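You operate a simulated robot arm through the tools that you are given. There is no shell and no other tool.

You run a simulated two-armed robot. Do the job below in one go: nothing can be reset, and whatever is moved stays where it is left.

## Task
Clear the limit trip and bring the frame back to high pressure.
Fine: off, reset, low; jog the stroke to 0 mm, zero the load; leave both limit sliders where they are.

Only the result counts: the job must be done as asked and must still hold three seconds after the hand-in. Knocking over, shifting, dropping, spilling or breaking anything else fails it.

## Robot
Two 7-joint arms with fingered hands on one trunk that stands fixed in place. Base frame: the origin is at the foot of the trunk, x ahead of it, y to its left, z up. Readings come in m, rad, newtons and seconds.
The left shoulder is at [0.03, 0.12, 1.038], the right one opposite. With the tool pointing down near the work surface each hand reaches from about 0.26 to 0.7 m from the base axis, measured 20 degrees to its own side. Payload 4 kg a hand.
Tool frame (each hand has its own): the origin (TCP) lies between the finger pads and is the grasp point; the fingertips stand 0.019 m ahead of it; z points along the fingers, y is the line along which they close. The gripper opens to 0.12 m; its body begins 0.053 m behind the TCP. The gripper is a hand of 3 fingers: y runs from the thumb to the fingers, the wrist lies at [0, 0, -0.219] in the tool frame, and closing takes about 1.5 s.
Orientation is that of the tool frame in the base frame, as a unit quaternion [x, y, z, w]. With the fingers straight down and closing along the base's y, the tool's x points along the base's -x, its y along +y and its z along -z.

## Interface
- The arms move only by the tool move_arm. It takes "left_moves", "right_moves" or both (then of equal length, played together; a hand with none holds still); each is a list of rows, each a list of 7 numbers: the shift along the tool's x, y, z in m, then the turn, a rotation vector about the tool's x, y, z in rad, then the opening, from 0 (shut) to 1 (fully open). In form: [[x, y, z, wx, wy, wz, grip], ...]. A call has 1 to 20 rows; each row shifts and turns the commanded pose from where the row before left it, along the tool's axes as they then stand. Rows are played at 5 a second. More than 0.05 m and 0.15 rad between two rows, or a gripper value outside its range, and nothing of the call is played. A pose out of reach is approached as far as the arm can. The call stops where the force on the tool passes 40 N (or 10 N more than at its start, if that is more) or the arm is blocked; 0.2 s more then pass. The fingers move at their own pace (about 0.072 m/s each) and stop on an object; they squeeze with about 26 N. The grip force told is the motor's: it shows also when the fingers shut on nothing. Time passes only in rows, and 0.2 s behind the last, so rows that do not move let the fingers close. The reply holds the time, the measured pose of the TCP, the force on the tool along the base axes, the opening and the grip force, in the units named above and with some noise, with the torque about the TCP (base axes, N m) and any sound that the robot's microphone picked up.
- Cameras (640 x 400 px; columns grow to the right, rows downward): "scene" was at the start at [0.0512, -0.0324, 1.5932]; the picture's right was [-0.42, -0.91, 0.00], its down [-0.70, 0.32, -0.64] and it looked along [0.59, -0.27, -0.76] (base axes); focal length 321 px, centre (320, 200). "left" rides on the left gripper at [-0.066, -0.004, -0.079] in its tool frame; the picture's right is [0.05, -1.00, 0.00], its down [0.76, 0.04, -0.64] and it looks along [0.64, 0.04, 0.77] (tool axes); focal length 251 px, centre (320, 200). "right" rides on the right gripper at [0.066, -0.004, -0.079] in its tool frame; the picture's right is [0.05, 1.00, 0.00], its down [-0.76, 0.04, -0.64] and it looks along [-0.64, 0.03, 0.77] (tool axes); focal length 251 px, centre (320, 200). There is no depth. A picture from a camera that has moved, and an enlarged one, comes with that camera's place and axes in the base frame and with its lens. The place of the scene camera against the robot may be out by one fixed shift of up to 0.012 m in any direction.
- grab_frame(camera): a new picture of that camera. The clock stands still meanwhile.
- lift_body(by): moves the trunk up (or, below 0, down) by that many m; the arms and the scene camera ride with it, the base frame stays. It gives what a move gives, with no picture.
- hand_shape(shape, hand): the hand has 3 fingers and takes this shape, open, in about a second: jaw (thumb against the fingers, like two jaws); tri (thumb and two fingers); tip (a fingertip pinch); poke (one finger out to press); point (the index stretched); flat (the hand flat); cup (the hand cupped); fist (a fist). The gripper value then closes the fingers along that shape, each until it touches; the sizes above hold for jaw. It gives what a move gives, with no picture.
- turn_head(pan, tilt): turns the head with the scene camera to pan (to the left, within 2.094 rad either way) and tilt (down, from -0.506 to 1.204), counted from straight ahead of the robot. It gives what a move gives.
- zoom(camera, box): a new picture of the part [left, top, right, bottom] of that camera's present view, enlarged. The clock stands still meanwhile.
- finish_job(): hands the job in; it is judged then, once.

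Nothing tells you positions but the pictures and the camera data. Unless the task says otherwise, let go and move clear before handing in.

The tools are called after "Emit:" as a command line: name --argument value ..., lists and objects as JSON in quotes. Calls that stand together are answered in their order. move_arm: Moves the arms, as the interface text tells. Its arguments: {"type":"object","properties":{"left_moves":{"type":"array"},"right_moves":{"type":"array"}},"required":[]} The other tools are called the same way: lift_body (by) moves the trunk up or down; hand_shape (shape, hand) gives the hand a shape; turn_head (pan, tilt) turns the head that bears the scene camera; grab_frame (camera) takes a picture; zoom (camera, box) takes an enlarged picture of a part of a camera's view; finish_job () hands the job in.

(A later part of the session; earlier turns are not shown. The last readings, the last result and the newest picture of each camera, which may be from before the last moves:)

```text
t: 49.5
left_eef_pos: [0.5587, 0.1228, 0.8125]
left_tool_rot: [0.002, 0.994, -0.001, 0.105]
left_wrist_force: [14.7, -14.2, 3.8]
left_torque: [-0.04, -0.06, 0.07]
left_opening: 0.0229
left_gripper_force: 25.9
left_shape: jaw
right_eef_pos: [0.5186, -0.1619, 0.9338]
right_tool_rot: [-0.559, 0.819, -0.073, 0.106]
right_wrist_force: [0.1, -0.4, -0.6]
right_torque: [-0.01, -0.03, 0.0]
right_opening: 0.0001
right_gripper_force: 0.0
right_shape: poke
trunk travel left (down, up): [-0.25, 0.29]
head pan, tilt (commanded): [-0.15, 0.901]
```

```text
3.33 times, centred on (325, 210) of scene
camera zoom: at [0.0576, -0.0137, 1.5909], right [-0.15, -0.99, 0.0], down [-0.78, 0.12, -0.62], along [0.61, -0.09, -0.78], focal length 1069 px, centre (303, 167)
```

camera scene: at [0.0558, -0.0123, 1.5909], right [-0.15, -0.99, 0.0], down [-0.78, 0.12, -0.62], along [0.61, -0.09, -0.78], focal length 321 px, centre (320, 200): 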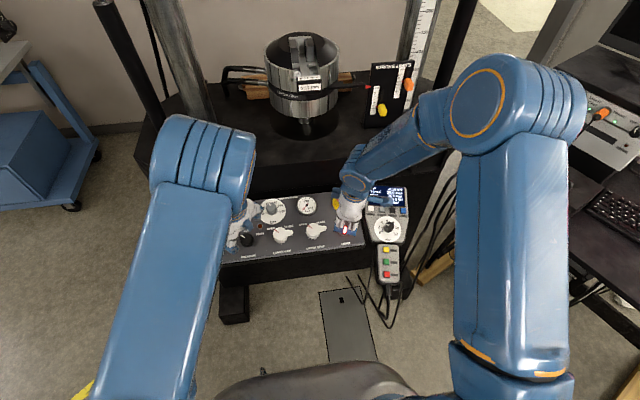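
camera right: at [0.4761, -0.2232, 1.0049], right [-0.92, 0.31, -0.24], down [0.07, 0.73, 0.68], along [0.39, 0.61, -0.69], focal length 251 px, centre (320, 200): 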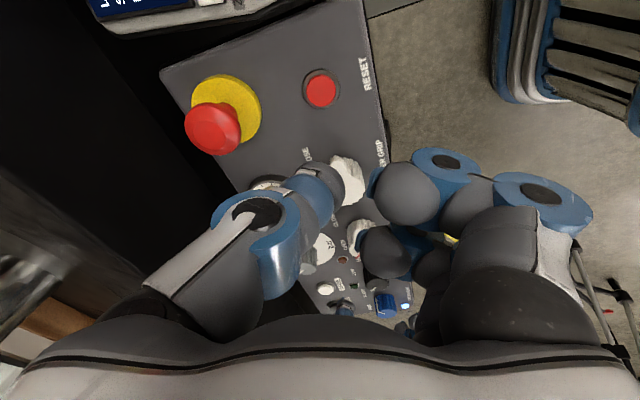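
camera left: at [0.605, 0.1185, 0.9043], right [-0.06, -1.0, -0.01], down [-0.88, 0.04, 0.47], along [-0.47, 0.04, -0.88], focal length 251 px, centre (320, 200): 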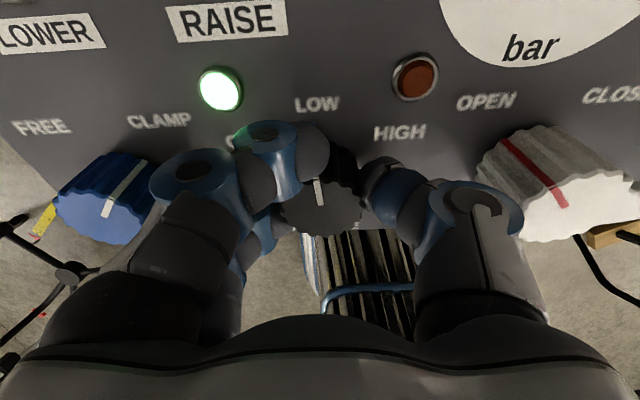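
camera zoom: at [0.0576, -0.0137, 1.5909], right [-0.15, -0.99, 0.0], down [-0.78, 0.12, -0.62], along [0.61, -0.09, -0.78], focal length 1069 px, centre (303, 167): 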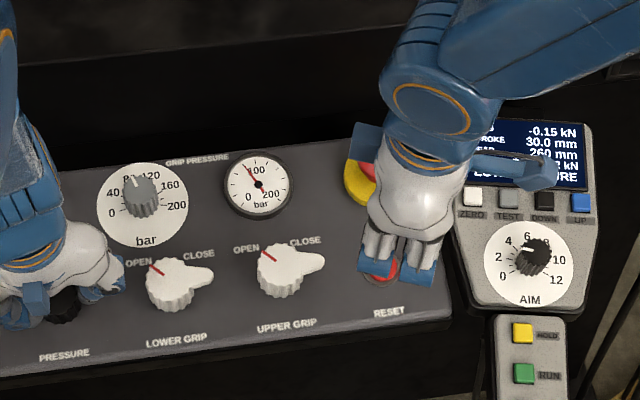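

Green LOW lamp lit, gauge at about 90 bar, display shows LOW PRESSURE. I release the knob, back off, and look at the pointer.

Emit:
move_arm --left_moves '[[0, 0, 0, 0, 0, 0, 0.65], [0, 0, 0, 0, 0, 0, 0.65], [0, 0, 0, 0, 0, 0, 0.65], [-0.003, -0.004, -0.02, 0, 0, 0, 0.65], [0, 0, -0.02, 0, 0, 0, 0.65], [0, 0, -0.02, 0, 0, 0, 0.65], [0, 0, 0, 0, 0, 0, 0.65]]'

Emit:
grab_frame --camera "left"

Emit:
zoom --camera "scene" --box '[190, 170, 430, 290]'

```text
t: 51.1
left_eef_pos: [0.5474, 0.1218, 0.8724]
left_tool_rot: [0.0, 0.994, 0.0, 0.105]
left_wrist_force: [0.6, -0.1, -0.3]
left_torque: [0.0, 0.0, -0.01]
left_opening: 0.0775
left_gripper_force: 0.0
left_shape: jaw
right_eef_pos: [0.5171, -0.1599, 0.9336]
right_tool_rot: [-0.559, 0.819, -0.073, 0.107]
right_wrist_force: [-0.2, 0.5, -0.6]
right_torque: [0.01, 0.01, -0.01]
right_opening: 0.0
right_gripper_force: 0.0
right_shape: poke
trunk travel left (down, up): [-0.25, 0.29]
head pan, tilt (commanded): [-0.15, 0.901]
```

```text
taken
camera left: at [0.594, 0.1173, 0.9633], right [-0.05, -1.0, -0.01], down [-0.88, 0.04, 0.47], along [-0.47, 0.04, -0.88], focal length 251 px, centre (320, 200)
```

left: 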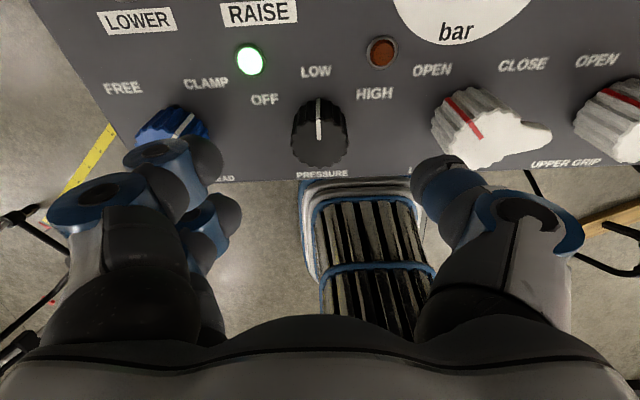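

```text
2.67 times, centred on (310, 230) of scene
camera zoom: at [0.0564, -0.0114, 1.5909], right [-0.15, -0.99, 0.0], down [-0.78, 0.12, -0.62], along [0.61, -0.09, -0.78], focal length 855 px, centre (347, 120)
```

zoom: 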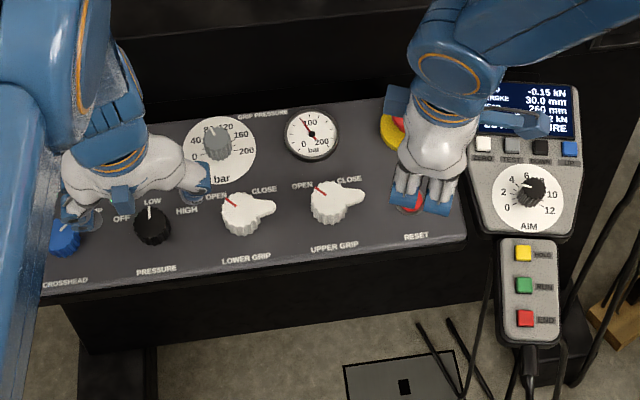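

LOW is set and the pointer stands straight up at LOW. Now the right hand goes over the handset (DOWN near [0.579, −0.312, 0.825]); I first lift and straighten it, move across, then turn so the curled fingers lie over the screen side.

Emit:
move_arm --right_moves '[[0, 0, -0.033, -0.121, 0.047, 0, 1], [0, 0, -0.033, -0.121, 0.047, 0, 1], [0.0329, -0.0203, 0, 0, 0, 0, 1], [0.0329, -0.0203, 0, 0, 0, 0, 1], [0.0329, -0.0203, 0, 0, 0, 0, 1], [0.0329, -0.0203, 0, 0, 0, 0, 1], [0, 0, 0, 0, 0, 0.15, 1], [0, 0, 0, 0, 0, 0.15, 1], [0, 0, 0, 0, 0, 0.15, 1], [0, 0, 0, 0, 0, 0.15, 1], [0, 0, 0, 0, 0, 0.15, 1], [0, 0, 0, 0, 0, 0.15, 1], [0, 0, 0, 0, 0, 0.15, 1], [0, 0, 0, 0, 0, 0.15, 1], [0, 0, 0, 0, 0, 0.15, 1], [0, 0, 0, 0, 0, 0, 1]]'

Emit:
move_arm --right_moves '[[0, 0, 0, 0, 0, 0.15, 1], [0, 0, 0, 0, 0, 0.15, 1], [0, 0, 0, 0, 0, 0.15, 1], [0, 0, 0, 0, 0, 0.15, 1], [0, 0, 0, 0, 0, 0.15, 1], [0, 0, 0, 0, 0, 0.15, 1], [0, 0, 0, 0, 0, 0.15, 1], [0, 0, 0, 0, 0, 0.15, 1], [0, 0, 0, 0, 0, 0.15, 1], [0, 0, 0, 0, 0, 0, 1]]'

Emit:
grab_frame --camera "scene"

Emit:
grab_frame --camera "right"

```text
t: 54.5
left_eef_pos: [0.5471, 0.1205, 0.8731]
left_tool_rot: [0.001, 0.995, 0.0, 0.104]
left_wrist_force: [-0.6, -0.1, -0.6]
left_torque: [0.03, -0.01, 0.04]
left_opening: 0.0776
left_gripper_force: 0.0
left_shape: jaw
right_eef_pos: [0.5305, -0.3121, 0.9979]
right_tool_rot: [0.076, 0.997, -0.001, 0.0]
right_wrist_force: [-0.4, 0.4, 0.3]
right_torque: [0.01, 0.03, 0.0]
right_opening: 0.0001
right_gripper_force: 0.1
right_shape: poke
trunk travel left (down, up): [-0.25, 0.29]
head pan, tilt (commanded): [-0.15, 0.901]
```

```text
t: 56.8
left_eef_pos: [0.5474, 0.121, 0.8735]
left_tool_rot: [0.001, 0.995, 0.001, 0.104]
left_wrist_force: [-0.2, 0.4, 0.1]
left_torque: [0.04, 0.03, -0.01]
left_opening: 0.0775
left_gripper_force: 0.0
left_shape: jaw
right_eef_pos: [0.5296, -0.311, 0.9977]
right_tool_rot: [0.682, 0.731, 0.0, 0.0]
right_wrist_force: [0.0, -1.1, 0.3]
right_torque: [0.0, 0.01, 0.0]
right_opening: 0.0001
right_gripper_force: 0.1
right_shape: poke
trunk travel left (down, up): [-0.25, 0.29]
head pan, tilt (commanded): [-0.15, 0.901]
```

```text
taken
camera scene: at [0.0559, -0.0118, 1.5909], right [-0.15, -0.99, 0.0], down [-0.78, 0.12, -0.62], along [0.61, -0.09, -0.78], focal length 321 px, centre (320, 200)
```

scene: 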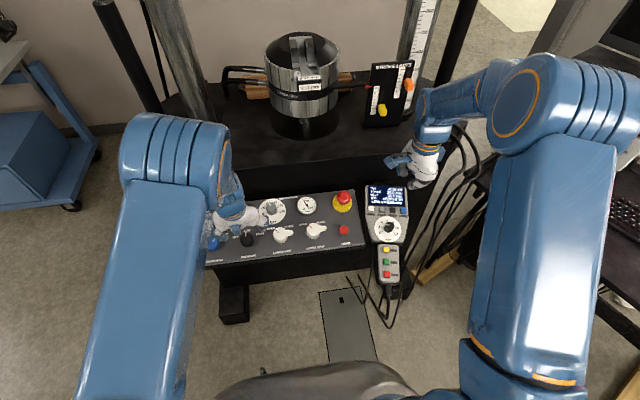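

```text
taken
camera right: at [0.5216, -0.2454, 1.0774], right [0.99, 0.12, 0.0], down [0.09, -0.76, 0.64], along [0.08, -0.64, -0.77], focal length 251 px, centre (320, 200)
```

right: 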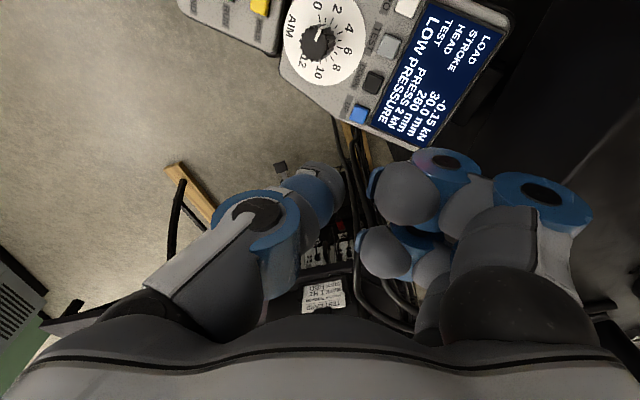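

From here DOWN is at about [0.581, −0.306, 0.825], with the button row turned some 12° and the display reading LOW PRESSURE, 30.0 mm. I align the hand with the handset, lean it back, and hover about 6 cm above DOWN.

Emit:
move_arm --right_moves '[[0, 0, 0, 0, 0, 0.15, 1], [0, 0, 0, 0, 0, 0.15, 1], [0, 0, 0, -0.11, 0, 0, 1], [0, 0, 0, -0.11, 0, 0, 1], [0, 0, 0, -0.11, 0, 0, 1], [0.0055, -0.0032, 0.034, 0, 0, 0, 1], [0.0055, -0.0032, 0.034, 0, 0, 0, 1], [0.0055, -0.0032, 0.034, 0, 0, 0, 1], [0, 0, 0, 0, 0, 0, 1]]'

Emit:
grab_frame --camera "right"

Emit:
zoom --camera "scene" --box '[330, 150, 450, 270]'

```text
t: 58.8
left_eef_pos: [0.5459, 0.1207, 0.8723]
left_tool_rot: [0.0, 0.994, 0.0, 0.106]
left_wrist_force: [0.1, 0.1, -0.1]
left_torque: [0.03, -0.01, 0.0]
left_opening: 0.0777
left_gripper_force: 0.0
left_shape: jaw
right_eef_pos: [0.5579, -0.2999, 0.8988]
right_tool_rot: [0.773, 0.613, 0.103, 0.129]
right_wrist_force: [0.5, -0.5, 0.1]
right_torque: [-0.01, 0.01, 0.02]
right_opening: 0.0003
right_gripper_force: 0.1
right_shape: poke
trunk travel left (down, up): [-0.25, 0.29]
head pan, tilt (commanded): [-0.15, 0.901]
```

```text
taken
camera right: at [0.5436, -0.2293, 0.9717], right [0.93, -0.16, 0.32], down [-0.34, -0.71, 0.62], along [0.13, -0.69, -0.71], focal length 251 px, centre (320, 200)
```

right: 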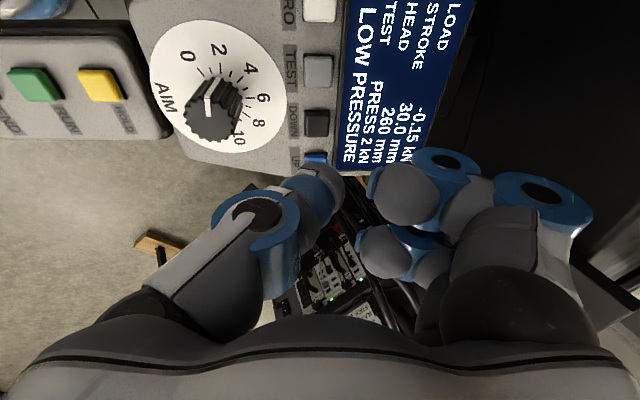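

```text
3.33 times, centred on (390, 210) of scene
camera zoom: at [0.0549, -0.0114, 1.591], right [-0.15, -0.99, 0.0], down [-0.77, 0.12, -0.62], along [0.61, -0.09, -0.78], focal length 1069 px, centre (87, 167)
```

zoom: 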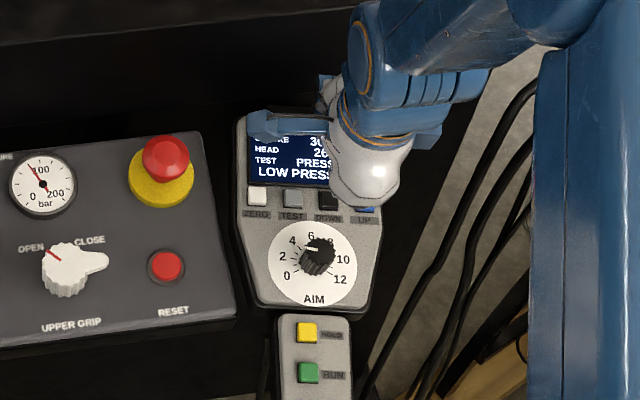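

DOWN lies almost exactly on the approach axis. I go down 3.5 cm and look again.

Emit:
move_arm --right_moves '[[0, 0, 0.018, 0, 0, 0, 1], [0, 0, 0.017, 0, 0, 0, 1], [0, 0, 0, 0, 0, 0, 1]]'

Emit:
grab_frame --camera "right"

Emit:
zoom --camera "scene" --box '[350, 170, 430, 250]'

```text
t: 59.5
left_eef_pos: [0.5462, 0.1209, 0.8726]
left_tool_rot: [0.0, 0.995, 0.0, 0.104]
left_wrist_force: [0.4, -0.9, -0.3]
left_torque: [0.02, 0.0, 0.03]
left_opening: 0.0778
left_gripper_force: 0.0
left_shape: jaw
right_eef_pos: [0.5687, -0.3021, 0.8646]
right_tool_rot: [0.773, 0.613, 0.102, 0.129]
right_wrist_force: [0.3, 0.5, 0.2]
right_torque: [-0.02, -0.01, -0.01]
right_opening: 0.0001
right_gripper_force: 0.1
right_shape: poke
trunk travel left (down, up): [-0.25, 0.29]
head pan, tilt (commanded): [-0.15, 0.901]
```

```text
taken
camera right: at [0.5551, -0.2319, 0.9385], right [0.93, -0.16, 0.32], down [-0.34, -0.71, 0.62], along [0.13, -0.69, -0.71], focal length 251 px, centre (320, 200)
```

right: 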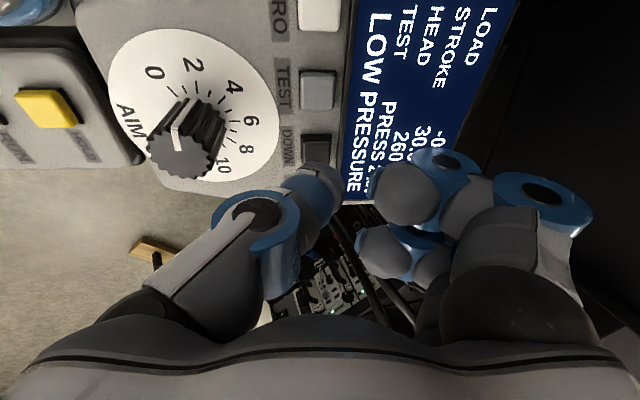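

```text
5.00 times, centred on (390, 210) of scene
camera zoom: at [0.0557, -0.0115, 1.5909], right [-0.15, -0.99, 0.0], down [-0.78, 0.12, -0.62], along [0.61, -0.09, -0.78], focal length 1604 px, centre (-30, 150)
```

zoom: 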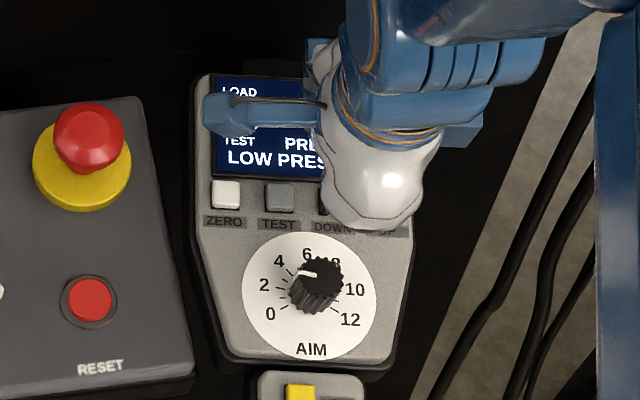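

DOWN is at about [0.004, −0.003] in the tool frame, matching the thumb tip, with roughly 1.8 cm to go. I creep closer.

Emit:
move_arm --right_moves '[[0, 0, 0.007, 0, 0, 0, 1], [0, 0, 0.006, 0, 0, 0, 1]]'

Emit:
grab_frame --camera "right"

```text
t: 60.1
left_eef_pos: [0.5469, 0.1213, 0.8725]
left_tool_rot: [0.001, 0.995, 0.0, 0.105]
left_wrist_force: [0.8, 0.2, 0.0]
left_torque: [0.0, -0.03, 0.01]
left_opening: 0.0777
left_gripper_force: 0.0
left_shape: jaw
right_eef_pos: [0.5729, -0.3035, 0.8534]
right_tool_rot: [0.772, 0.614, 0.102, 0.129]
right_wrist_force: [-0.6, -0.3, 0.1]
right_torque: [-0.01, 0.03, 0.0]
right_opening: 0.0
right_gripper_force: 0.0
right_shape: poke
trunk travel left (down, up): [-0.25, 0.29]
head pan, tilt (commanded): [-0.15, 0.901]
```

```text
taken
camera right: at [0.5592, -0.2328, 0.9266], right [0.93, -0.16, 0.32], down [-0.34, -0.71, 0.62], along [0.13, -0.69, -0.71], focal length 251 px, centre (320, 200)
```

right: 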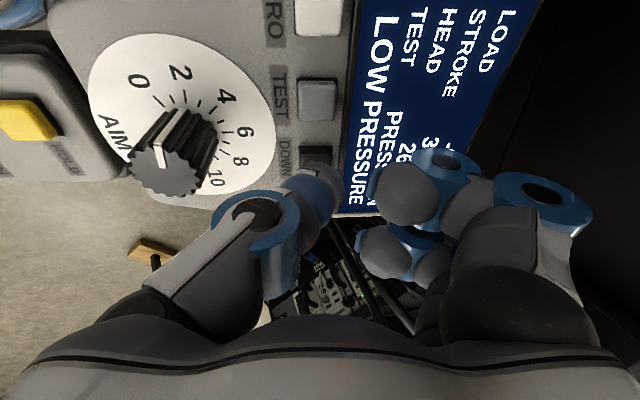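

Emit:
move_arm --right_moves '[[0, 0, 0.003, 0, 0, 0, 1], [0, 0, 0.002, 0, 0, 0, 1]]'

Emit:
zoom --camera "right" --box '[220, 60, 540, 260]'

```text
t: 60.8
left_eef_pos: [0.5461, 0.1205, 0.8729]
left_tool_rot: [0.0, 0.994, 0.0, 0.105]
left_wrist_force: [-0.9, 0.9, -0.4]
left_torque: [0.03, 0.03, -0.01]
left_opening: 0.0775
left_gripper_force: 0.0
left_shape: jaw
right_eef_pos: [0.575, -0.3035, 0.8483]
right_tool_rot: [0.772, 0.614, 0.102, 0.128]
right_wrist_force: [0.5, 0.0, -0.9]
right_torque: [0.02, -0.01, 0.02]
right_opening: 0.0
right_gripper_force: 0.1
right_shape: poke
trunk travel left (down, up): [-0.25, 0.29]
head pan, tilt (commanded): [-0.15, 0.901]
```

```text
2.00 times, centred on (380, 160) of right
camera zoom: at [0.5604, -0.2331, 0.9221], right [0.93, -0.16, 0.32], down [-0.34, -0.71, 0.62], along [0.13, -0.69, -0.71], focal length 503 px, centre (200, 280)
```

zoom: 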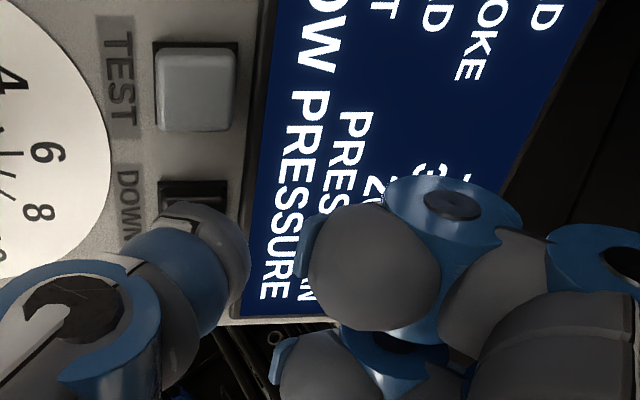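

Emit:
move_arm --right_moves '[[0, 0, 0.002, 0, 0, 0, 1]]'

Emit:
move_arm --right_moves '[[0, 0, 0.002, 0, 0, 0, 1]]'

Emit:
zoom --camera "scene" --box '[340, 50, 440, 240]'

Emit:
zoom --camera "right" --box '[220, 60, 540, 260]'

```text
t: 61.1
left_eef_pos: [0.546, 0.1212, 0.8725]
left_tool_rot: [0.001, 0.995, 0.0, 0.104]
left_wrist_force: [0.6, -0.6, 0.0]
left_torque: [-0.02, -0.02, 0.0]
left_opening: 0.0776
left_gripper_force: 0.0
left_shape: jaw
right_eef_pos: [0.5756, -0.3041, 0.847]
right_tool_rot: [0.772, 0.614, 0.102, 0.129]
right_wrist_force: [0.1, 0.1, -0.2]
right_torque: [-0.02, 0.01, -0.01]
right_opening: 0.0
right_gripper_force: 0.1
right_shape: poke
trunk travel left (down, up): [-0.25, 0.29]
head pan, tilt (commanded): [-0.15, 0.901]
```

```text
t: 61.5
left_eef_pos: [0.5465, 0.1201, 0.8728]
left_tool_rot: [0.0, 0.994, 0.0, 0.105]
left_wrist_force: [-0.2, 0.2, 0.3]
left_torque: [0.01, 0.01, -0.02]
left_opening: 0.0777
left_gripper_force: 0.0
left_shape: jaw
right_eef_pos: [0.5752, -0.3065, 0.8443]
right_tool_rot: [0.773, 0.613, 0.102, 0.128]
right_wrist_force: [-1.3, 1.1, 1.4]
right_torque: [0.0, 0.03, 0.0]
right_opening: 0.0
right_gripper_force: 0.0
right_shape: poke
trunk travel left (down, up): [-0.25, 0.29]
head pan, tilt (commanded): [-0.15, 0.901]
```

```text
2.11 times, centred on (390, 145) of scene
camera zoom: at [0.0558, -0.0116, 1.5909], right [-0.15, -0.99, 0.0], down [-0.78, 0.12, -0.62], along [0.61, -0.09, -0.78], focal length 675 px, centre (173, 316)
```

zoom: 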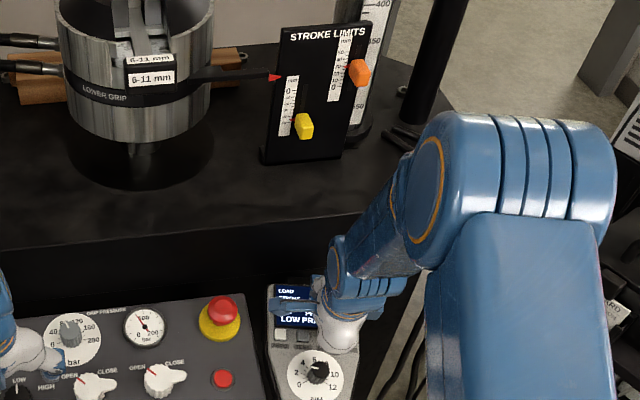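

```text
2.00 times, centred on (380, 160) of right
camera zoom: at [0.5623, -0.2333, 0.9186], right [0.93, -0.16, 0.32], down [-0.34, -0.71, 0.62], along [0.13, -0.69, -0.71], focal length 503 px, centre (200, 280)
```

zoom: 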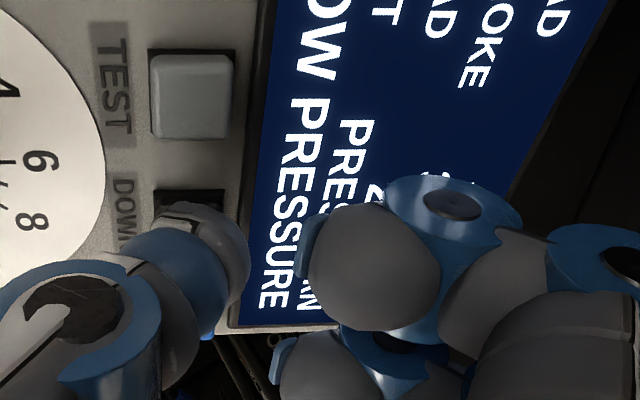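

The thumb just touches now. I press a little further and check whether the stroke changes.

Emit:
move_arm --right_moves '[[0, 0, 0.002, 0, 0, 0, 1]]'

Emit:
zoom --camera "right" --box '[220, 60, 540, 260]'

Emit:
zoom --camera "scene" --box '[350, 55, 430, 135]'

```text
t: 62.0
left_eef_pos: [0.5467, 0.1203, 0.8728]
left_tool_rot: [0.0, 0.995, 0.0, 0.104]
left_wrist_force: [-0.3, -0.7, -0.1]
left_torque: [0.02, 0.02, 0.01]
left_opening: 0.0776
left_gripper_force: 0.1
left_shape: jaw
right_eef_pos: [0.5766, -0.3055, 0.8439]
right_tool_rot: [0.773, 0.613, 0.103, 0.128]
right_wrist_force: [-0.2, 0.8, 3.1]
right_torque: [0.02, -0.01, 0.0]
right_opening: 0.0001
right_gripper_force: 0.0
right_shape: poke
trunk travel left (down, up): [-0.25, 0.29]
head pan, tilt (commanded): [-0.15, 0.901]
heard: click
```

```text
2.00 times, centred on (380, 160) of right
camera zoom: at [0.5625, -0.2338, 0.9172], right [0.93, -0.16, 0.32], down [-0.34, -0.71, 0.62], along [0.13, -0.69, -0.71], focal length 503 px, centre (200, 280)
```

zoom: 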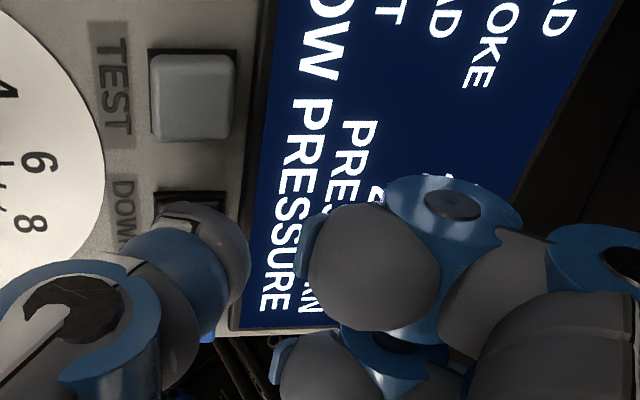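

```text
5.00 times, centred on (390, 95) of scene
camera zoom: at [0.0556, -0.0114, 1.5909], right [-0.15, -0.99, 0.0], down [-0.78, 0.12, -0.62], along [0.61, -0.09, -0.78], focal length 1604 px, centre (-30, 725)
```

zoom: 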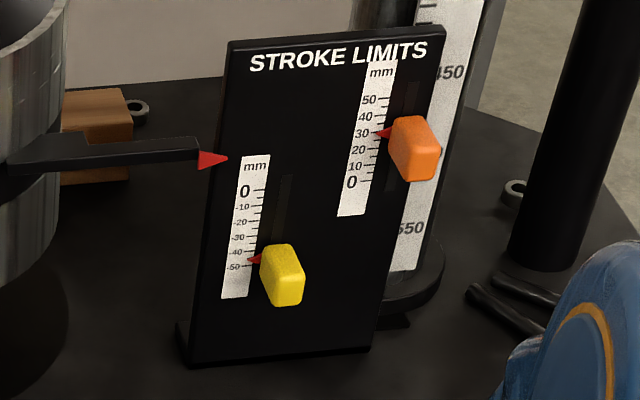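

It clicked, so DOWN is pressed. I hold for one short row and see how fast the pointer moves.

Emit:
move_arm --right_moves '[[0, 0, 0, 0, 0, 0, 1]]'

Emit:
zoom --camera "scene" --box '[350, 55, 430, 135]'

Emit:
zoom --camera "scene" --box '[360, 180, 420, 220]'

Emit:
zoom --camera "right" --box '[380, 40, 540, 180]'

```text
t: 62.4
left_eef_pos: [0.5454, 0.1213, 0.872]
left_tool_rot: [-0.001, 0.994, 0.0, 0.105]
left_wrist_force: [-0.1, -0.2, 0.1]
left_torque: [-0.02, -0.01, -0.02]
left_opening: 0.0776
left_gripper_force: 0.0
left_shape: jaw
right_eef_pos: [0.5768, -0.3055, 0.8443]
right_tool_rot: [0.773, 0.613, 0.102, 0.129]
right_wrist_force: [-0.6, 0.6, 2.2]
right_torque: [0.06, -0.05, 0.0]
right_opening: 0.0
right_gripper_force: 0.0
right_shape: poke
trunk travel left (down, up): [-0.25, 0.29]
head pan, tilt (commanded): [-0.15, 0.901]
```

```text
5.00 times, centred on (390, 95) of scene
camera zoom: at [0.0556, -0.0114, 1.5909], right [-0.15, -0.99, 0.0], down [-0.78, 0.12, -0.62], along [0.61, -0.09, -0.78], focal length 1604 px, centre (-30, 725)
```

zoom: 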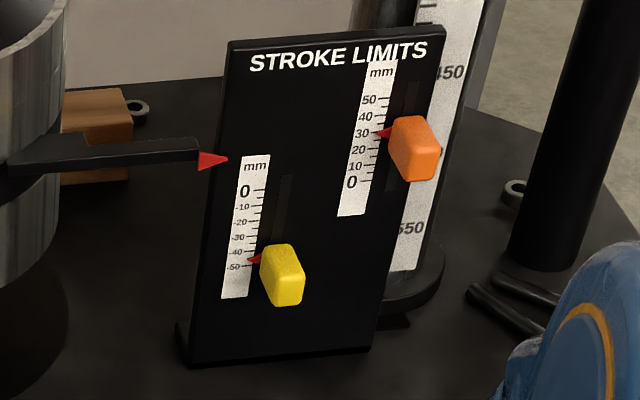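

```text
10.00 times, centred on (390, 200) of scene
camera zoom: at [0.0556, -0.0114, 1.5909], right [-0.15, -0.99, 0.0], down [-0.78, 0.12, -0.62], along [0.61, -0.09, -0.78], focal length 3208 px, centre (-380, 200)
```

zoom: 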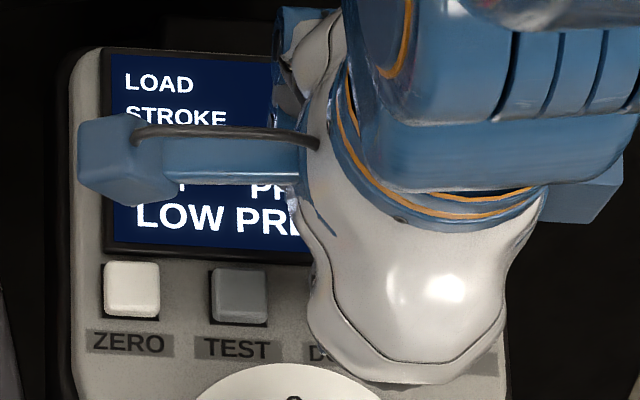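

```text
2.86 times, centred on (460, 110) of right
camera zoom: at [0.5624, -0.234, 0.917], right [0.93, -0.16, 0.32], down [-0.34, -0.71, 0.62], along [0.13, -0.69, -0.71], focal length 718 px, centre (-80, 457)
```

zoom: 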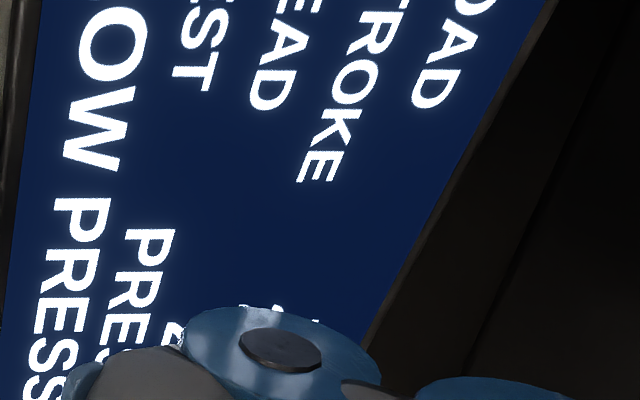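

The pointer moves slowly. I hold for about a second more and check again.

Emit:
move_arm --right_moves '[[0, 0, 0, 0, 0, 0, 1], [0, 0, 0, 0, 0, 0, 1], [0, 0, 0, 0, 0, 0, 1], [0, 0, 0, 0, 0, 0, 1], [0, 0, 0, 0, 0, 0, 1]]'

Emit:
zoom --camera "scene" --box '[350, 55, 430, 135]'

Emit:
zoom --camera "right" --box '[420, 110, 500, 170]'

```text
t: 63.5
left_eef_pos: [0.5463, 0.121, 0.8734]
left_tool_rot: [0.001, 0.994, 0.0, 0.105]
left_wrist_force: [0.8, -0.6, 0.3]
left_torque: [-0.01, -0.01, 0.01]
left_opening: 0.0775
left_gripper_force: 0.0
left_shape: jaw
right_eef_pos: [0.5764, -0.3053, 0.8449]
right_tool_rot: [0.772, 0.614, 0.102, 0.129]
right_wrist_force: [-1.2, 0.6, 2.8]
right_torque: [0.03, -0.03, 0.02]
right_opening: 0.0001
right_gripper_force: 0.1
right_shape: poke
trunk travel left (down, up): [-0.25, 0.29]
head pan, tilt (commanded): [-0.15, 0.901]
```

```text
5.00 times, centred on (390, 95) of scene
camera zoom: at [0.0557, -0.0115, 1.5909], right [-0.15, -0.99, 0.0], down [-0.78, 0.12, -0.62], along [0.61, -0.09, -0.78], focal length 1604 px, centre (-30, 725)
```

zoom: 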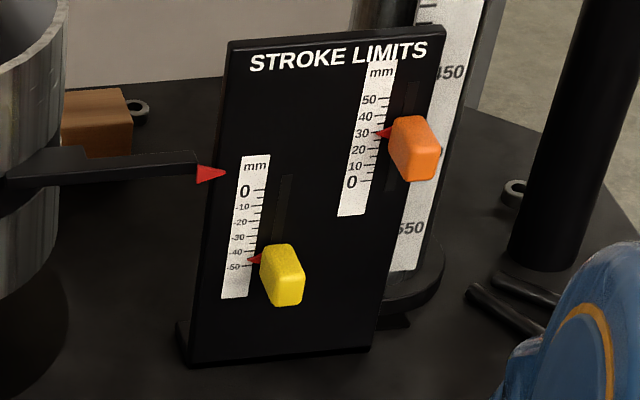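

```text
6.67 times, centred on (460, 140) of right
camera zoom: at [0.5623, -0.234, 0.9169], right [0.93, -0.16, 0.32], down [-0.34, -0.71, 0.62], along [0.13, -0.69, -0.71], focal length 1676 px, centre (-613, 600)
```

zoom: 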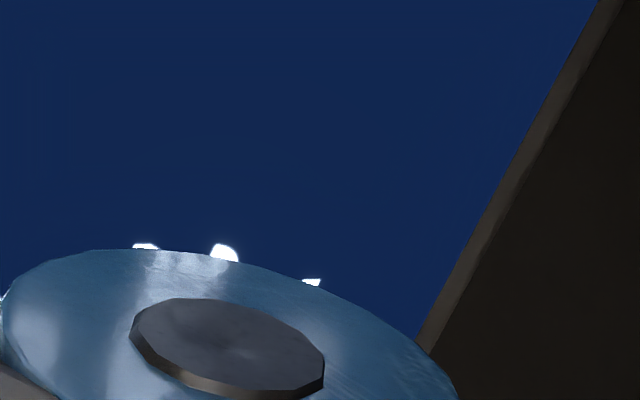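

The stroke runs at roughly 8 mm/s while held. I release and back off to read the exact value from the display.

Emit:
move_arm --right_moves '[[0, 0, -0.015, 0, 0, 0, 1], [0, 0, -0.02, 0, 0, 0, 1], [0, 0, -0.02, 0, 0, 0, 1], [0, 0, 0, 0, 0, 0, 1]]'

Emit:
grab_frame --camera "right"

Emit:
zoom --camera "scene" --box '[350, 55, 430, 135]'

```text
t: 64.5
left_eef_pos: [0.5469, 0.1206, 0.872]
left_tool_rot: [0.0, 0.995, -0.001, 0.105]
left_wrist_force: [0.5, 0.2, -1.1]
left_torque: [-0.01, -0.04, 0.0]
left_opening: 0.0778
left_gripper_force: 0.2
left_shape: jaw
right_eef_pos: [0.5582, -0.3003, 0.8959]
right_tool_rot: [0.773, 0.613, 0.102, 0.128]
right_wrist_force: [0.3, 1.8, -0.2]
right_torque: [0.0, -0.04, 0.03]
right_opening: 0.0001
right_gripper_force: 0.0
right_shape: poke
trunk travel left (down, up): [-0.25, 0.29]
head pan, tilt (commanded): [-0.15, 0.901]
```

```text
taken
camera right: at [0.5436, -0.2297, 0.9688], right [0.93, -0.16, 0.32], down [-0.34, -0.71, 0.62], along [0.13, -0.69, -0.71], focal length 251 px, centre (320, 200)
```

right: 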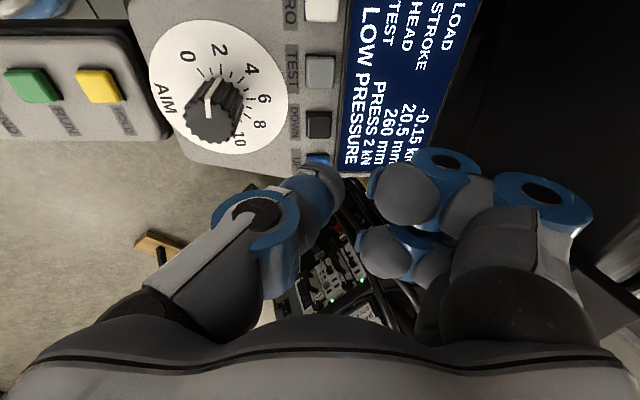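

```text
5.00 times, centred on (390, 95) of scene
camera zoom: at [0.0564, -0.0118, 1.5909], right [-0.15, -0.99, 0.0], down [-0.78, 0.12, -0.62], along [0.61, -0.09, -0.78], focal length 1604 px, centre (-30, 725)
```

zoom: 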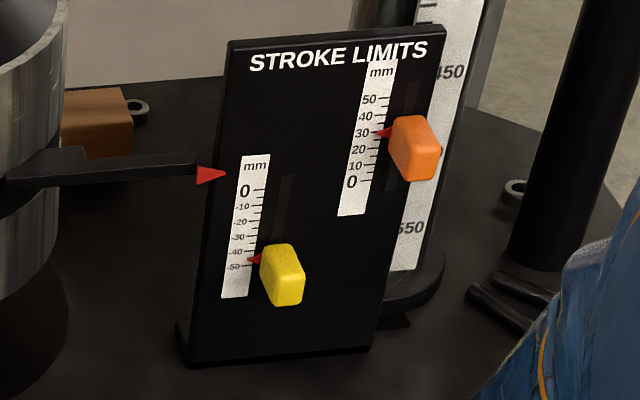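

Emit:
zoom --camera "right" --box '[330, 0, 490, 180]'

```text
2.22 times, centred on (410, 90) of right
camera zoom: at [0.5436, -0.2297, 0.9688], right [0.93, -0.16, 0.32], down [-0.34, -0.71, 0.62], along [0.13, -0.69, -0.71], focal length 559 px, centre (120, 444)
```

zoom: 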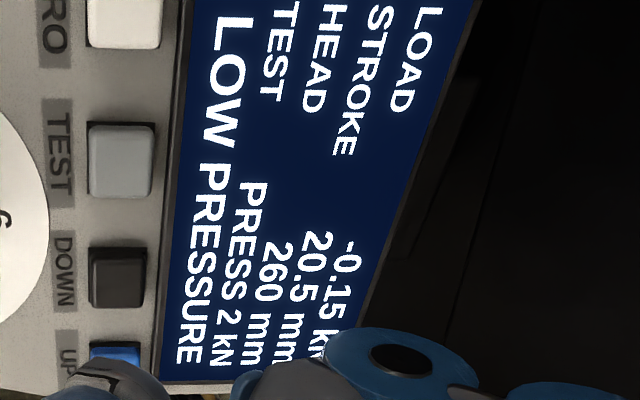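

The display reads 20.5 mm after about 1.7 s of pressing. I press DOWN again the same way and hold about two seconds, then check the pointer while still held.

Emit:
move_arm --right_moves '[[0, 0, 0.02, 0, 0, 0, 1], [0, 0, 0.02, 0, 0, 0, 1], [0, 0, 0.011, 0, 0, 0, 1], [0, 0, 0.004, 0, 0, 0, 1], [0, 0, 0, 0, 0, 0, 1], [0, 0, 0, 0, 0, 0, 1], [0, 0, 0, 0, 0, 0, 1], [0, 0, 0, 0, 0, 0, 1], [0, 0, 0, 0, 0, 0, 1], [0, 0, 0, 0, 0, 0, 1], [0, 0, 0, 0, 0, 0, 1]]'

Emit:
zoom --camera "scene" --box '[350, 55, 430, 135]'

Emit:
grab_frame --camera "right"

```text
t: 67.0
left_eef_pos: [0.5464, 0.1215, 0.8732]
left_tool_rot: [0.001, 0.995, 0.0, 0.104]
left_wrist_force: [-0.6, 0.5, 0.1]
left_torque: [0.02, 0.0, -0.02]
left_opening: 0.0778
left_gripper_force: 0.1
left_shape: jaw
right_eef_pos: [0.577, -0.305, 0.8436]
right_tool_rot: [0.773, 0.613, 0.102, 0.128]
right_wrist_force: [0.5, -0.5, 2.6]
right_torque: [0.04, 0.0, 0.01]
right_opening: 0.0
right_gripper_force: 0.1
right_shape: poke
trunk travel left (down, up): [-0.25, 0.29]
head pan, tilt (commanded): [-0.15, 0.901]
heard: click
```

```text
5.00 times, centred on (390, 95) of scene
camera zoom: at [0.0556, -0.0116, 1.5909], right [-0.15, -0.99, 0.0], down [-0.78, 0.12, -0.62], along [0.61, -0.09, -0.78], focal length 1604 px, centre (-30, 725)
```

zoom: 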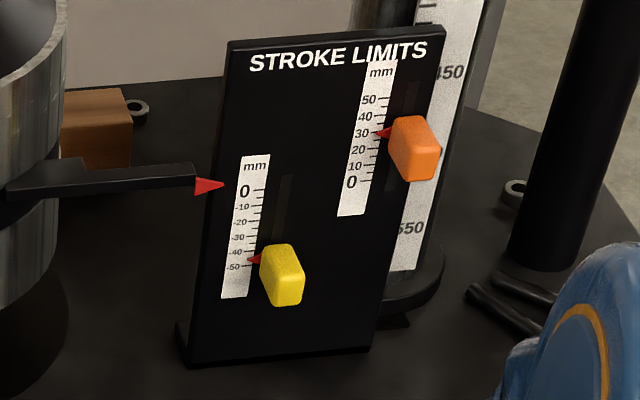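

```text
taken
camera right: at [0.5625, -0.2348, 0.917], right [0.93, -0.16, 0.32], down [-0.34, -0.71, 0.62], along [0.13, -0.69, -0.71], focal length 251 px, centre (320, 200)
```

right: 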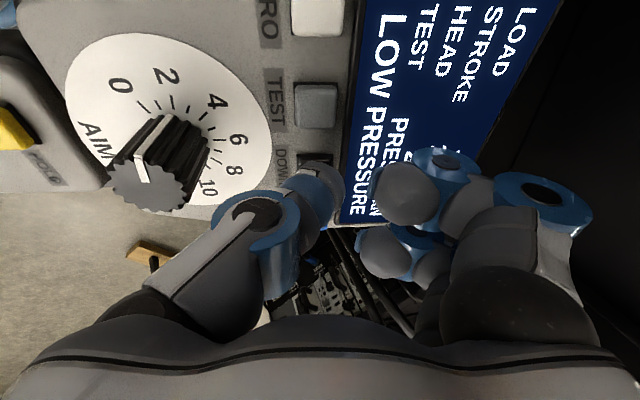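

The pointer is now at roughly 14 mm. I hold for another 1.2 s and check again.

Emit:
move_arm --right_moves '[[0, 0, 0, 0, 0, 0, 1], [0, 0, 0, 0, 0, 0, 1], [0, 0, 0, 0, 0, 0, 1], [0, 0, 0, 0, 0, 0, 1], [0, 0, 0, 0, 0, 0, 1]]'

Emit:
zoom --camera "scene" --box '[350, 55, 430, 135]'

Emit:
zoom --camera "right" --box '[380, 80, 500, 180]'

```text
t: 68.2
left_eef_pos: [0.5473, 0.1211, 0.8736]
left_tool_rot: [0.0, 0.995, 0.0, 0.104]
left_wrist_force: [0.3, -0.1, 0.7]
left_torque: [0.01, -0.01, 0.01]
left_opening: 0.0777
left_gripper_force: 0.0
left_shape: jaw
right_eef_pos: [0.5764, -0.306, 0.8441]
right_tool_rot: [0.772, 0.614, 0.102, 0.128]
right_wrist_force: [0.5, -1.1, 2.7]
right_torque: [0.0, -0.02, -0.02]
right_opening: 0.0
right_gripper_force: 0.1
right_shape: poke
trunk travel left (down, up): [-0.25, 0.29]
head pan, tilt (commanded): [-0.15, 0.901]
```

```text
5.00 times, centred on (390, 95) of scene
camera zoom: at [0.0556, -0.0116, 1.5909], right [-0.15, -0.99, 0.0], down [-0.78, 0.12, -0.62], along [0.61, -0.09, -0.78], focal length 1604 px, centre (-30, 725)
```

zoom: 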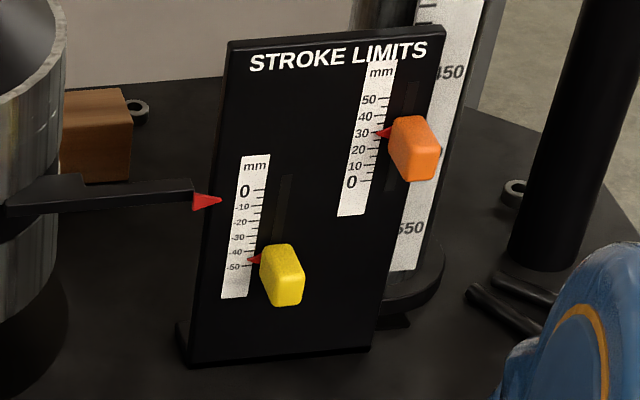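

```text
4.00 times, centred on (440, 130) of right
camera zoom: at [0.5625, -0.2347, 0.917], right [0.93, -0.16, 0.32], down [-0.34, -0.71, 0.62], along [0.13, -0.69, -0.71], focal length 1006 px, centre (-160, 480)
```

zoom: 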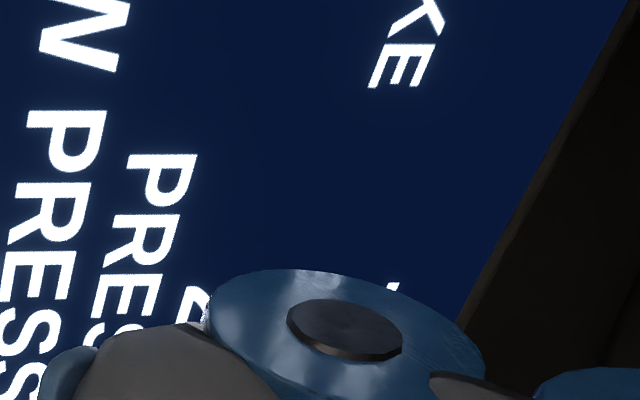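

The pointer shows roughly 5 mm left. I release and read the display.

Emit:
move_arm --right_moves '[[0, 0, -0.015, 0, 0, 0, 1], [0, 0, -0.02, 0, 0, 0, 1], [0, 0, -0.02, 0, 0, 0, 1], [0, 0, 0, 0, 0, 0, 1]]'

Emit:
zoom --camera "right" --box '[330, 0, 490, 180]'

Emit:
zoom --camera "scene" --box '[350, 55, 430, 135]'

```text
t: 69.2
left_eef_pos: [0.5458, 0.1196, 0.8725]
left_tool_rot: [0.0, 0.995, 0.0, 0.104]
left_wrist_force: [-0.5, 0.4, -0.2]
left_torque: [0.0, 0.01, -0.03]
left_opening: 0.0778
left_gripper_force: 0.1
left_shape: jaw
right_eef_pos: [0.5595, -0.3012, 0.8963]
right_tool_rot: [0.773, 0.613, 0.102, 0.129]
right_wrist_force: [-0.8, 0.8, -0.1]
right_torque: [0.03, 0.0, -0.01]
right_opening: 0.0
right_gripper_force: 0.1
right_shape: poke
trunk travel left (down, up): [-0.25, 0.29]
head pan, tilt (commanded): [-0.15, 0.901]
```

```text
2.22 times, centred on (410, 90) of right
camera zoom: at [0.5447, -0.2302, 0.9685], right [0.93, -0.16, 0.32], down [-0.34, -0.71, 0.62], along [0.13, -0.69, -0.71], focal length 559 px, centre (120, 444)
```

zoom: 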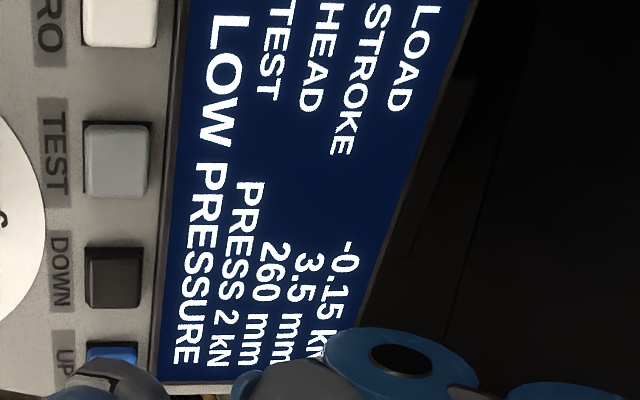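

```text
5.00 times, centred on (390, 95) of scene
camera zoom: at [0.0564, -0.0118, 1.5909], right [-0.15, -0.99, 0.0], down [-0.78, 0.12, -0.62], along [0.61, -0.09, -0.78], focal length 1604 px, centre (-30, 725)
```

zoom: 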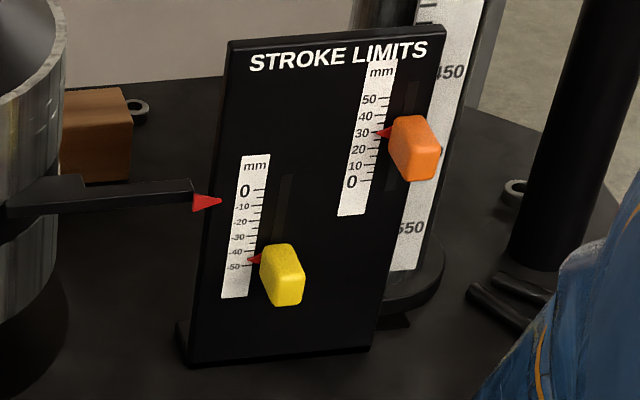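

It reads 3.5 mm. Now a short tap to learn the smallest step.

Emit:
move_arm --right_moves '[[0, 0, 0.02, 0, 0, 0, 1], [0, 0, 0.02, 0, 0, 0, 1], [0, 0, 0.011, 0, 0, 0, 1], [0, 0, 0.004, 0, 0, 0, 1], [0, 0, -0.015, 0, 0, 0, 1], [0, 0, -0.02, 0, 0, 0, 1], [0, 0, -0.02, 0, 0, 0, 1], [0, 0, 0, 0, 0, 0, 1]]'

Emit:
zoom --camera "right" --box '[330, 0, 490, 180]'

```text
t: 71.0
left_eef_pos: [0.5472, 0.1215, 0.8731]
left_tool_rot: [0.0, 0.994, 0.0, 0.105]
left_wrist_force: [0.4, 0.1, 0.1]
left_torque: [0.02, -0.03, -0.04]
left_opening: 0.0776
left_gripper_force: 0.1
left_shape: jaw
right_eef_pos: [0.5596, -0.2993, 0.8933]
right_tool_rot: [0.773, 0.613, 0.102, 0.127]
right_wrist_force: [0.9, 0.6, 0.1]
right_torque: [0.0, 0.0, -0.01]
right_opening: 0.0
right_gripper_force: 0.0
right_shape: poke
trunk travel left (down, up): [-0.25, 0.29]
head pan, tilt (commanded): [-0.15, 0.901]
heard: click
```

```text
2.22 times, centred on (410, 90) of right
camera zoom: at [0.5458, -0.2287, 0.9679], right [0.93, -0.16, 0.32], down [-0.34, -0.71, 0.62], along [0.13, -0.69, -0.71], focal length 559 px, centre (120, 444)
```

zoom: 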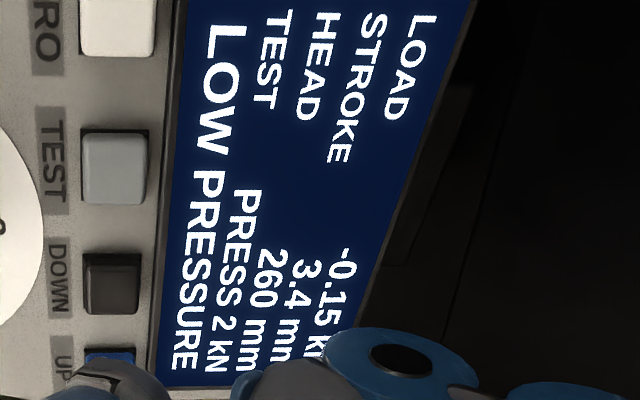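

A short tap moves 0.1 mm, so jogging starts slowly. I try holding for three rows longer.

Emit:
move_arm --right_moves '[[0, 0, 0.02, 0, 0, 0, 1], [0, 0, 0.02, 0, 0, 0, 1], [0, 0, 0.011, 0, 0, 0, 1], [0, 0, 0.004, 0, 0, 0, 1], [0, 0, 0, 0, 0, 0, 1], [0, 0, 0, 0, 0, 0, 1], [0, 0, 0, 0, 0, 0, 1], [0, 0, -0.015, 0, 0, 0, 1], [0, 0, -0.02, 0, 0, 0, 1], [0, 0, -0.02, 0, 0, 0, 1], [0, 0, 0, 0, 0, 0, 1]]'

Emit:
zoom --camera "right" --box '[330, 0, 490, 180]'

```text
t: 73.3
left_eef_pos: [0.5469, 0.1218, 0.8719]
left_tool_rot: [0.001, 0.995, 0.0, 0.105]
left_wrist_force: [-0.2, 0.0, 0.1]
left_torque: [-0.04, -0.01, -0.02]
left_opening: 0.0776
left_gripper_force: 0.0
left_shape: jaw
right_eef_pos: [0.5591, -0.3025, 0.8954]
right_tool_rot: [0.773, 0.614, 0.101, 0.128]
right_wrist_force: [0.1, -0.8, -0.6]
right_torque: [0.04, 0.0, 0.0]
right_opening: 0.0
right_gripper_force: 0.1
right_shape: poke
trunk travel left (down, up): [-0.25, 0.29]
head pan, tilt (commanded): [-0.15, 0.901]
heard: click
```

```text
2.22 times, centred on (410, 90) of right
camera zoom: at [0.5457, -0.23, 0.9688], right [0.93, -0.16, 0.32], down [-0.34, -0.71, 0.62], along [0.13, -0.69, -0.71], focal length 559 px, centre (120, 444)
```

zoom: 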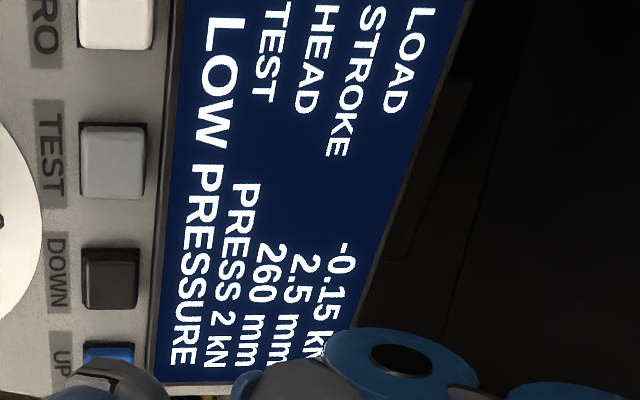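

That moved 0.9 mm, leaving 2.5 mm. I repeat the same press.

Emit:
move_arm --right_moves '[[0, 0, 0.02, 0, 0, 0, 1], [0, 0, 0.02, 0, 0, 0, 1], [0, 0, 0.011, 0, 0, 0, 1], [0, 0, 0.004, 0, 0, 0, 1], [0, 0, 0, 0, 0, 0, 1], [0, 0, 0, 0, 0, 0, 1], [0, 0, 0, 0, 0, 0, 1], [0, 0, -0.015, 0, 0, 0, 1], [0, 0, -0.02, 0, 0, 0, 1], [0, 0, -0.02, 0, 0, 0, 1], [0, 0, 0, 0, 0, 0, 1]]'

Emit:
zoom --camera "right" --box '[330, 0, 490, 180]'

```text
t: 75.8
left_eef_pos: [0.5469, 0.1203, 0.8738]
left_tool_rot: [0.001, 0.994, 0.0, 0.105]
left_wrist_force: [-0.5, -0.7, 0.5]
left_torque: [0.0, -0.03, -0.03]
left_opening: 0.0777
left_gripper_force: 0.0
left_shape: jaw
right_eef_pos: [0.5588, -0.3, 0.8949]
right_tool_rot: [0.772, 0.614, 0.102, 0.128]
right_wrist_force: [0.6, -0.2, -0.1]
right_torque: [0.0, 0.01, -0.01]
right_opening: 0.0
right_gripper_force: 0.1
right_shape: poke
trunk travel left (down, up): [-0.25, 0.29]
head pan, tilt (commanded): [-0.15, 0.901]
heard: click
```

```text
2.22 times, centred on (410, 90) of right
camera zoom: at [0.5454, -0.23, 0.9682], right [0.93, -0.16, 0.32], down [-0.34, -0.71, 0.62], along [0.13, -0.69, -0.71], focal length 559 px, centre (120, 444)
```

zoom: 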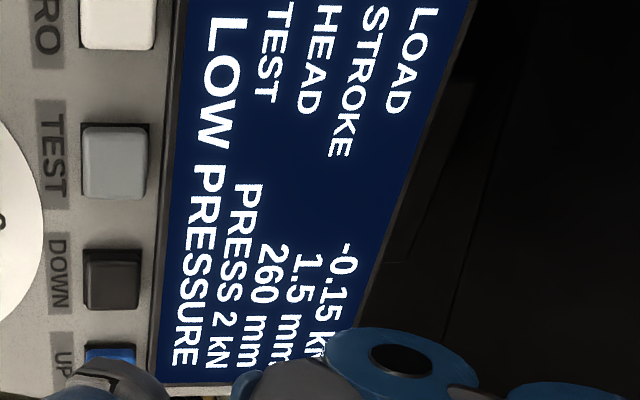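

1.5 mm now. Once more the same.

Emit:
move_arm --right_moves '[[0, 0, 0.02, 0, 0, 0, 1], [0, 0, 0.02, 0, 0, 0, 1], [0, 0, 0.011, 0, 0, 0, 1], [0, 0, 0.004, 0, 0, 0, 1], [0, 0, 0, 0, 0, 0, 1], [0, 0, 0, 0, 0, 0, 1], [0, 0, 0, 0, 0, 0, 1], [0, 0, -0.015, 0, 0, 0, 1], [0, 0, -0.02, 0, 0, 0, 1], [0, 0, -0.02, 0, 0, 0, 1], [0, 0, 0, 0, 0, 0, 1]]'

Emit:
zoom --camera "right" --box '[330, 0, 490, 180]'

```text
t: 78.2
left_eef_pos: [0.5466, 0.1223, 0.873]
left_tool_rot: [0.001, 0.994, 0.0, 0.105]
left_wrist_force: [0.1, 0.7, 0.7]
left_torque: [0.02, 0.01, -0.01]
left_opening: 0.0778
left_gripper_force: 0.1
left_shape: jaw
right_eef_pos: [0.5569, -0.3017, 0.8951]
right_tool_rot: [0.773, 0.613, 0.101, 0.128]
right_wrist_force: [0.3, -0.5, 0.2]
right_torque: [0.02, -0.03, 0.06]
right_opening: 0.0
right_gripper_force: 0.0
right_shape: poke
trunk travel left (down, up): [-0.25, 0.29]
head pan, tilt (commanded): [-0.15, 0.901]
heard: click
```

```text
2.22 times, centred on (410, 90) of right
camera zoom: at [0.5441, -0.2295, 0.9677], right [0.93, -0.16, 0.32], down [-0.34, -0.71, 0.62], along [0.13, -0.69, -0.71], focal length 559 px, centre (120, 444)
```

zoom: 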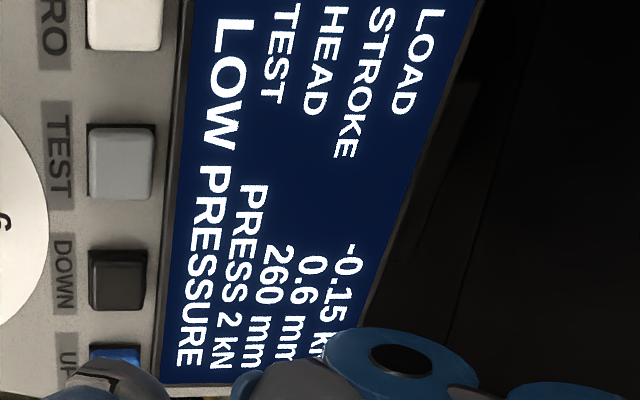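

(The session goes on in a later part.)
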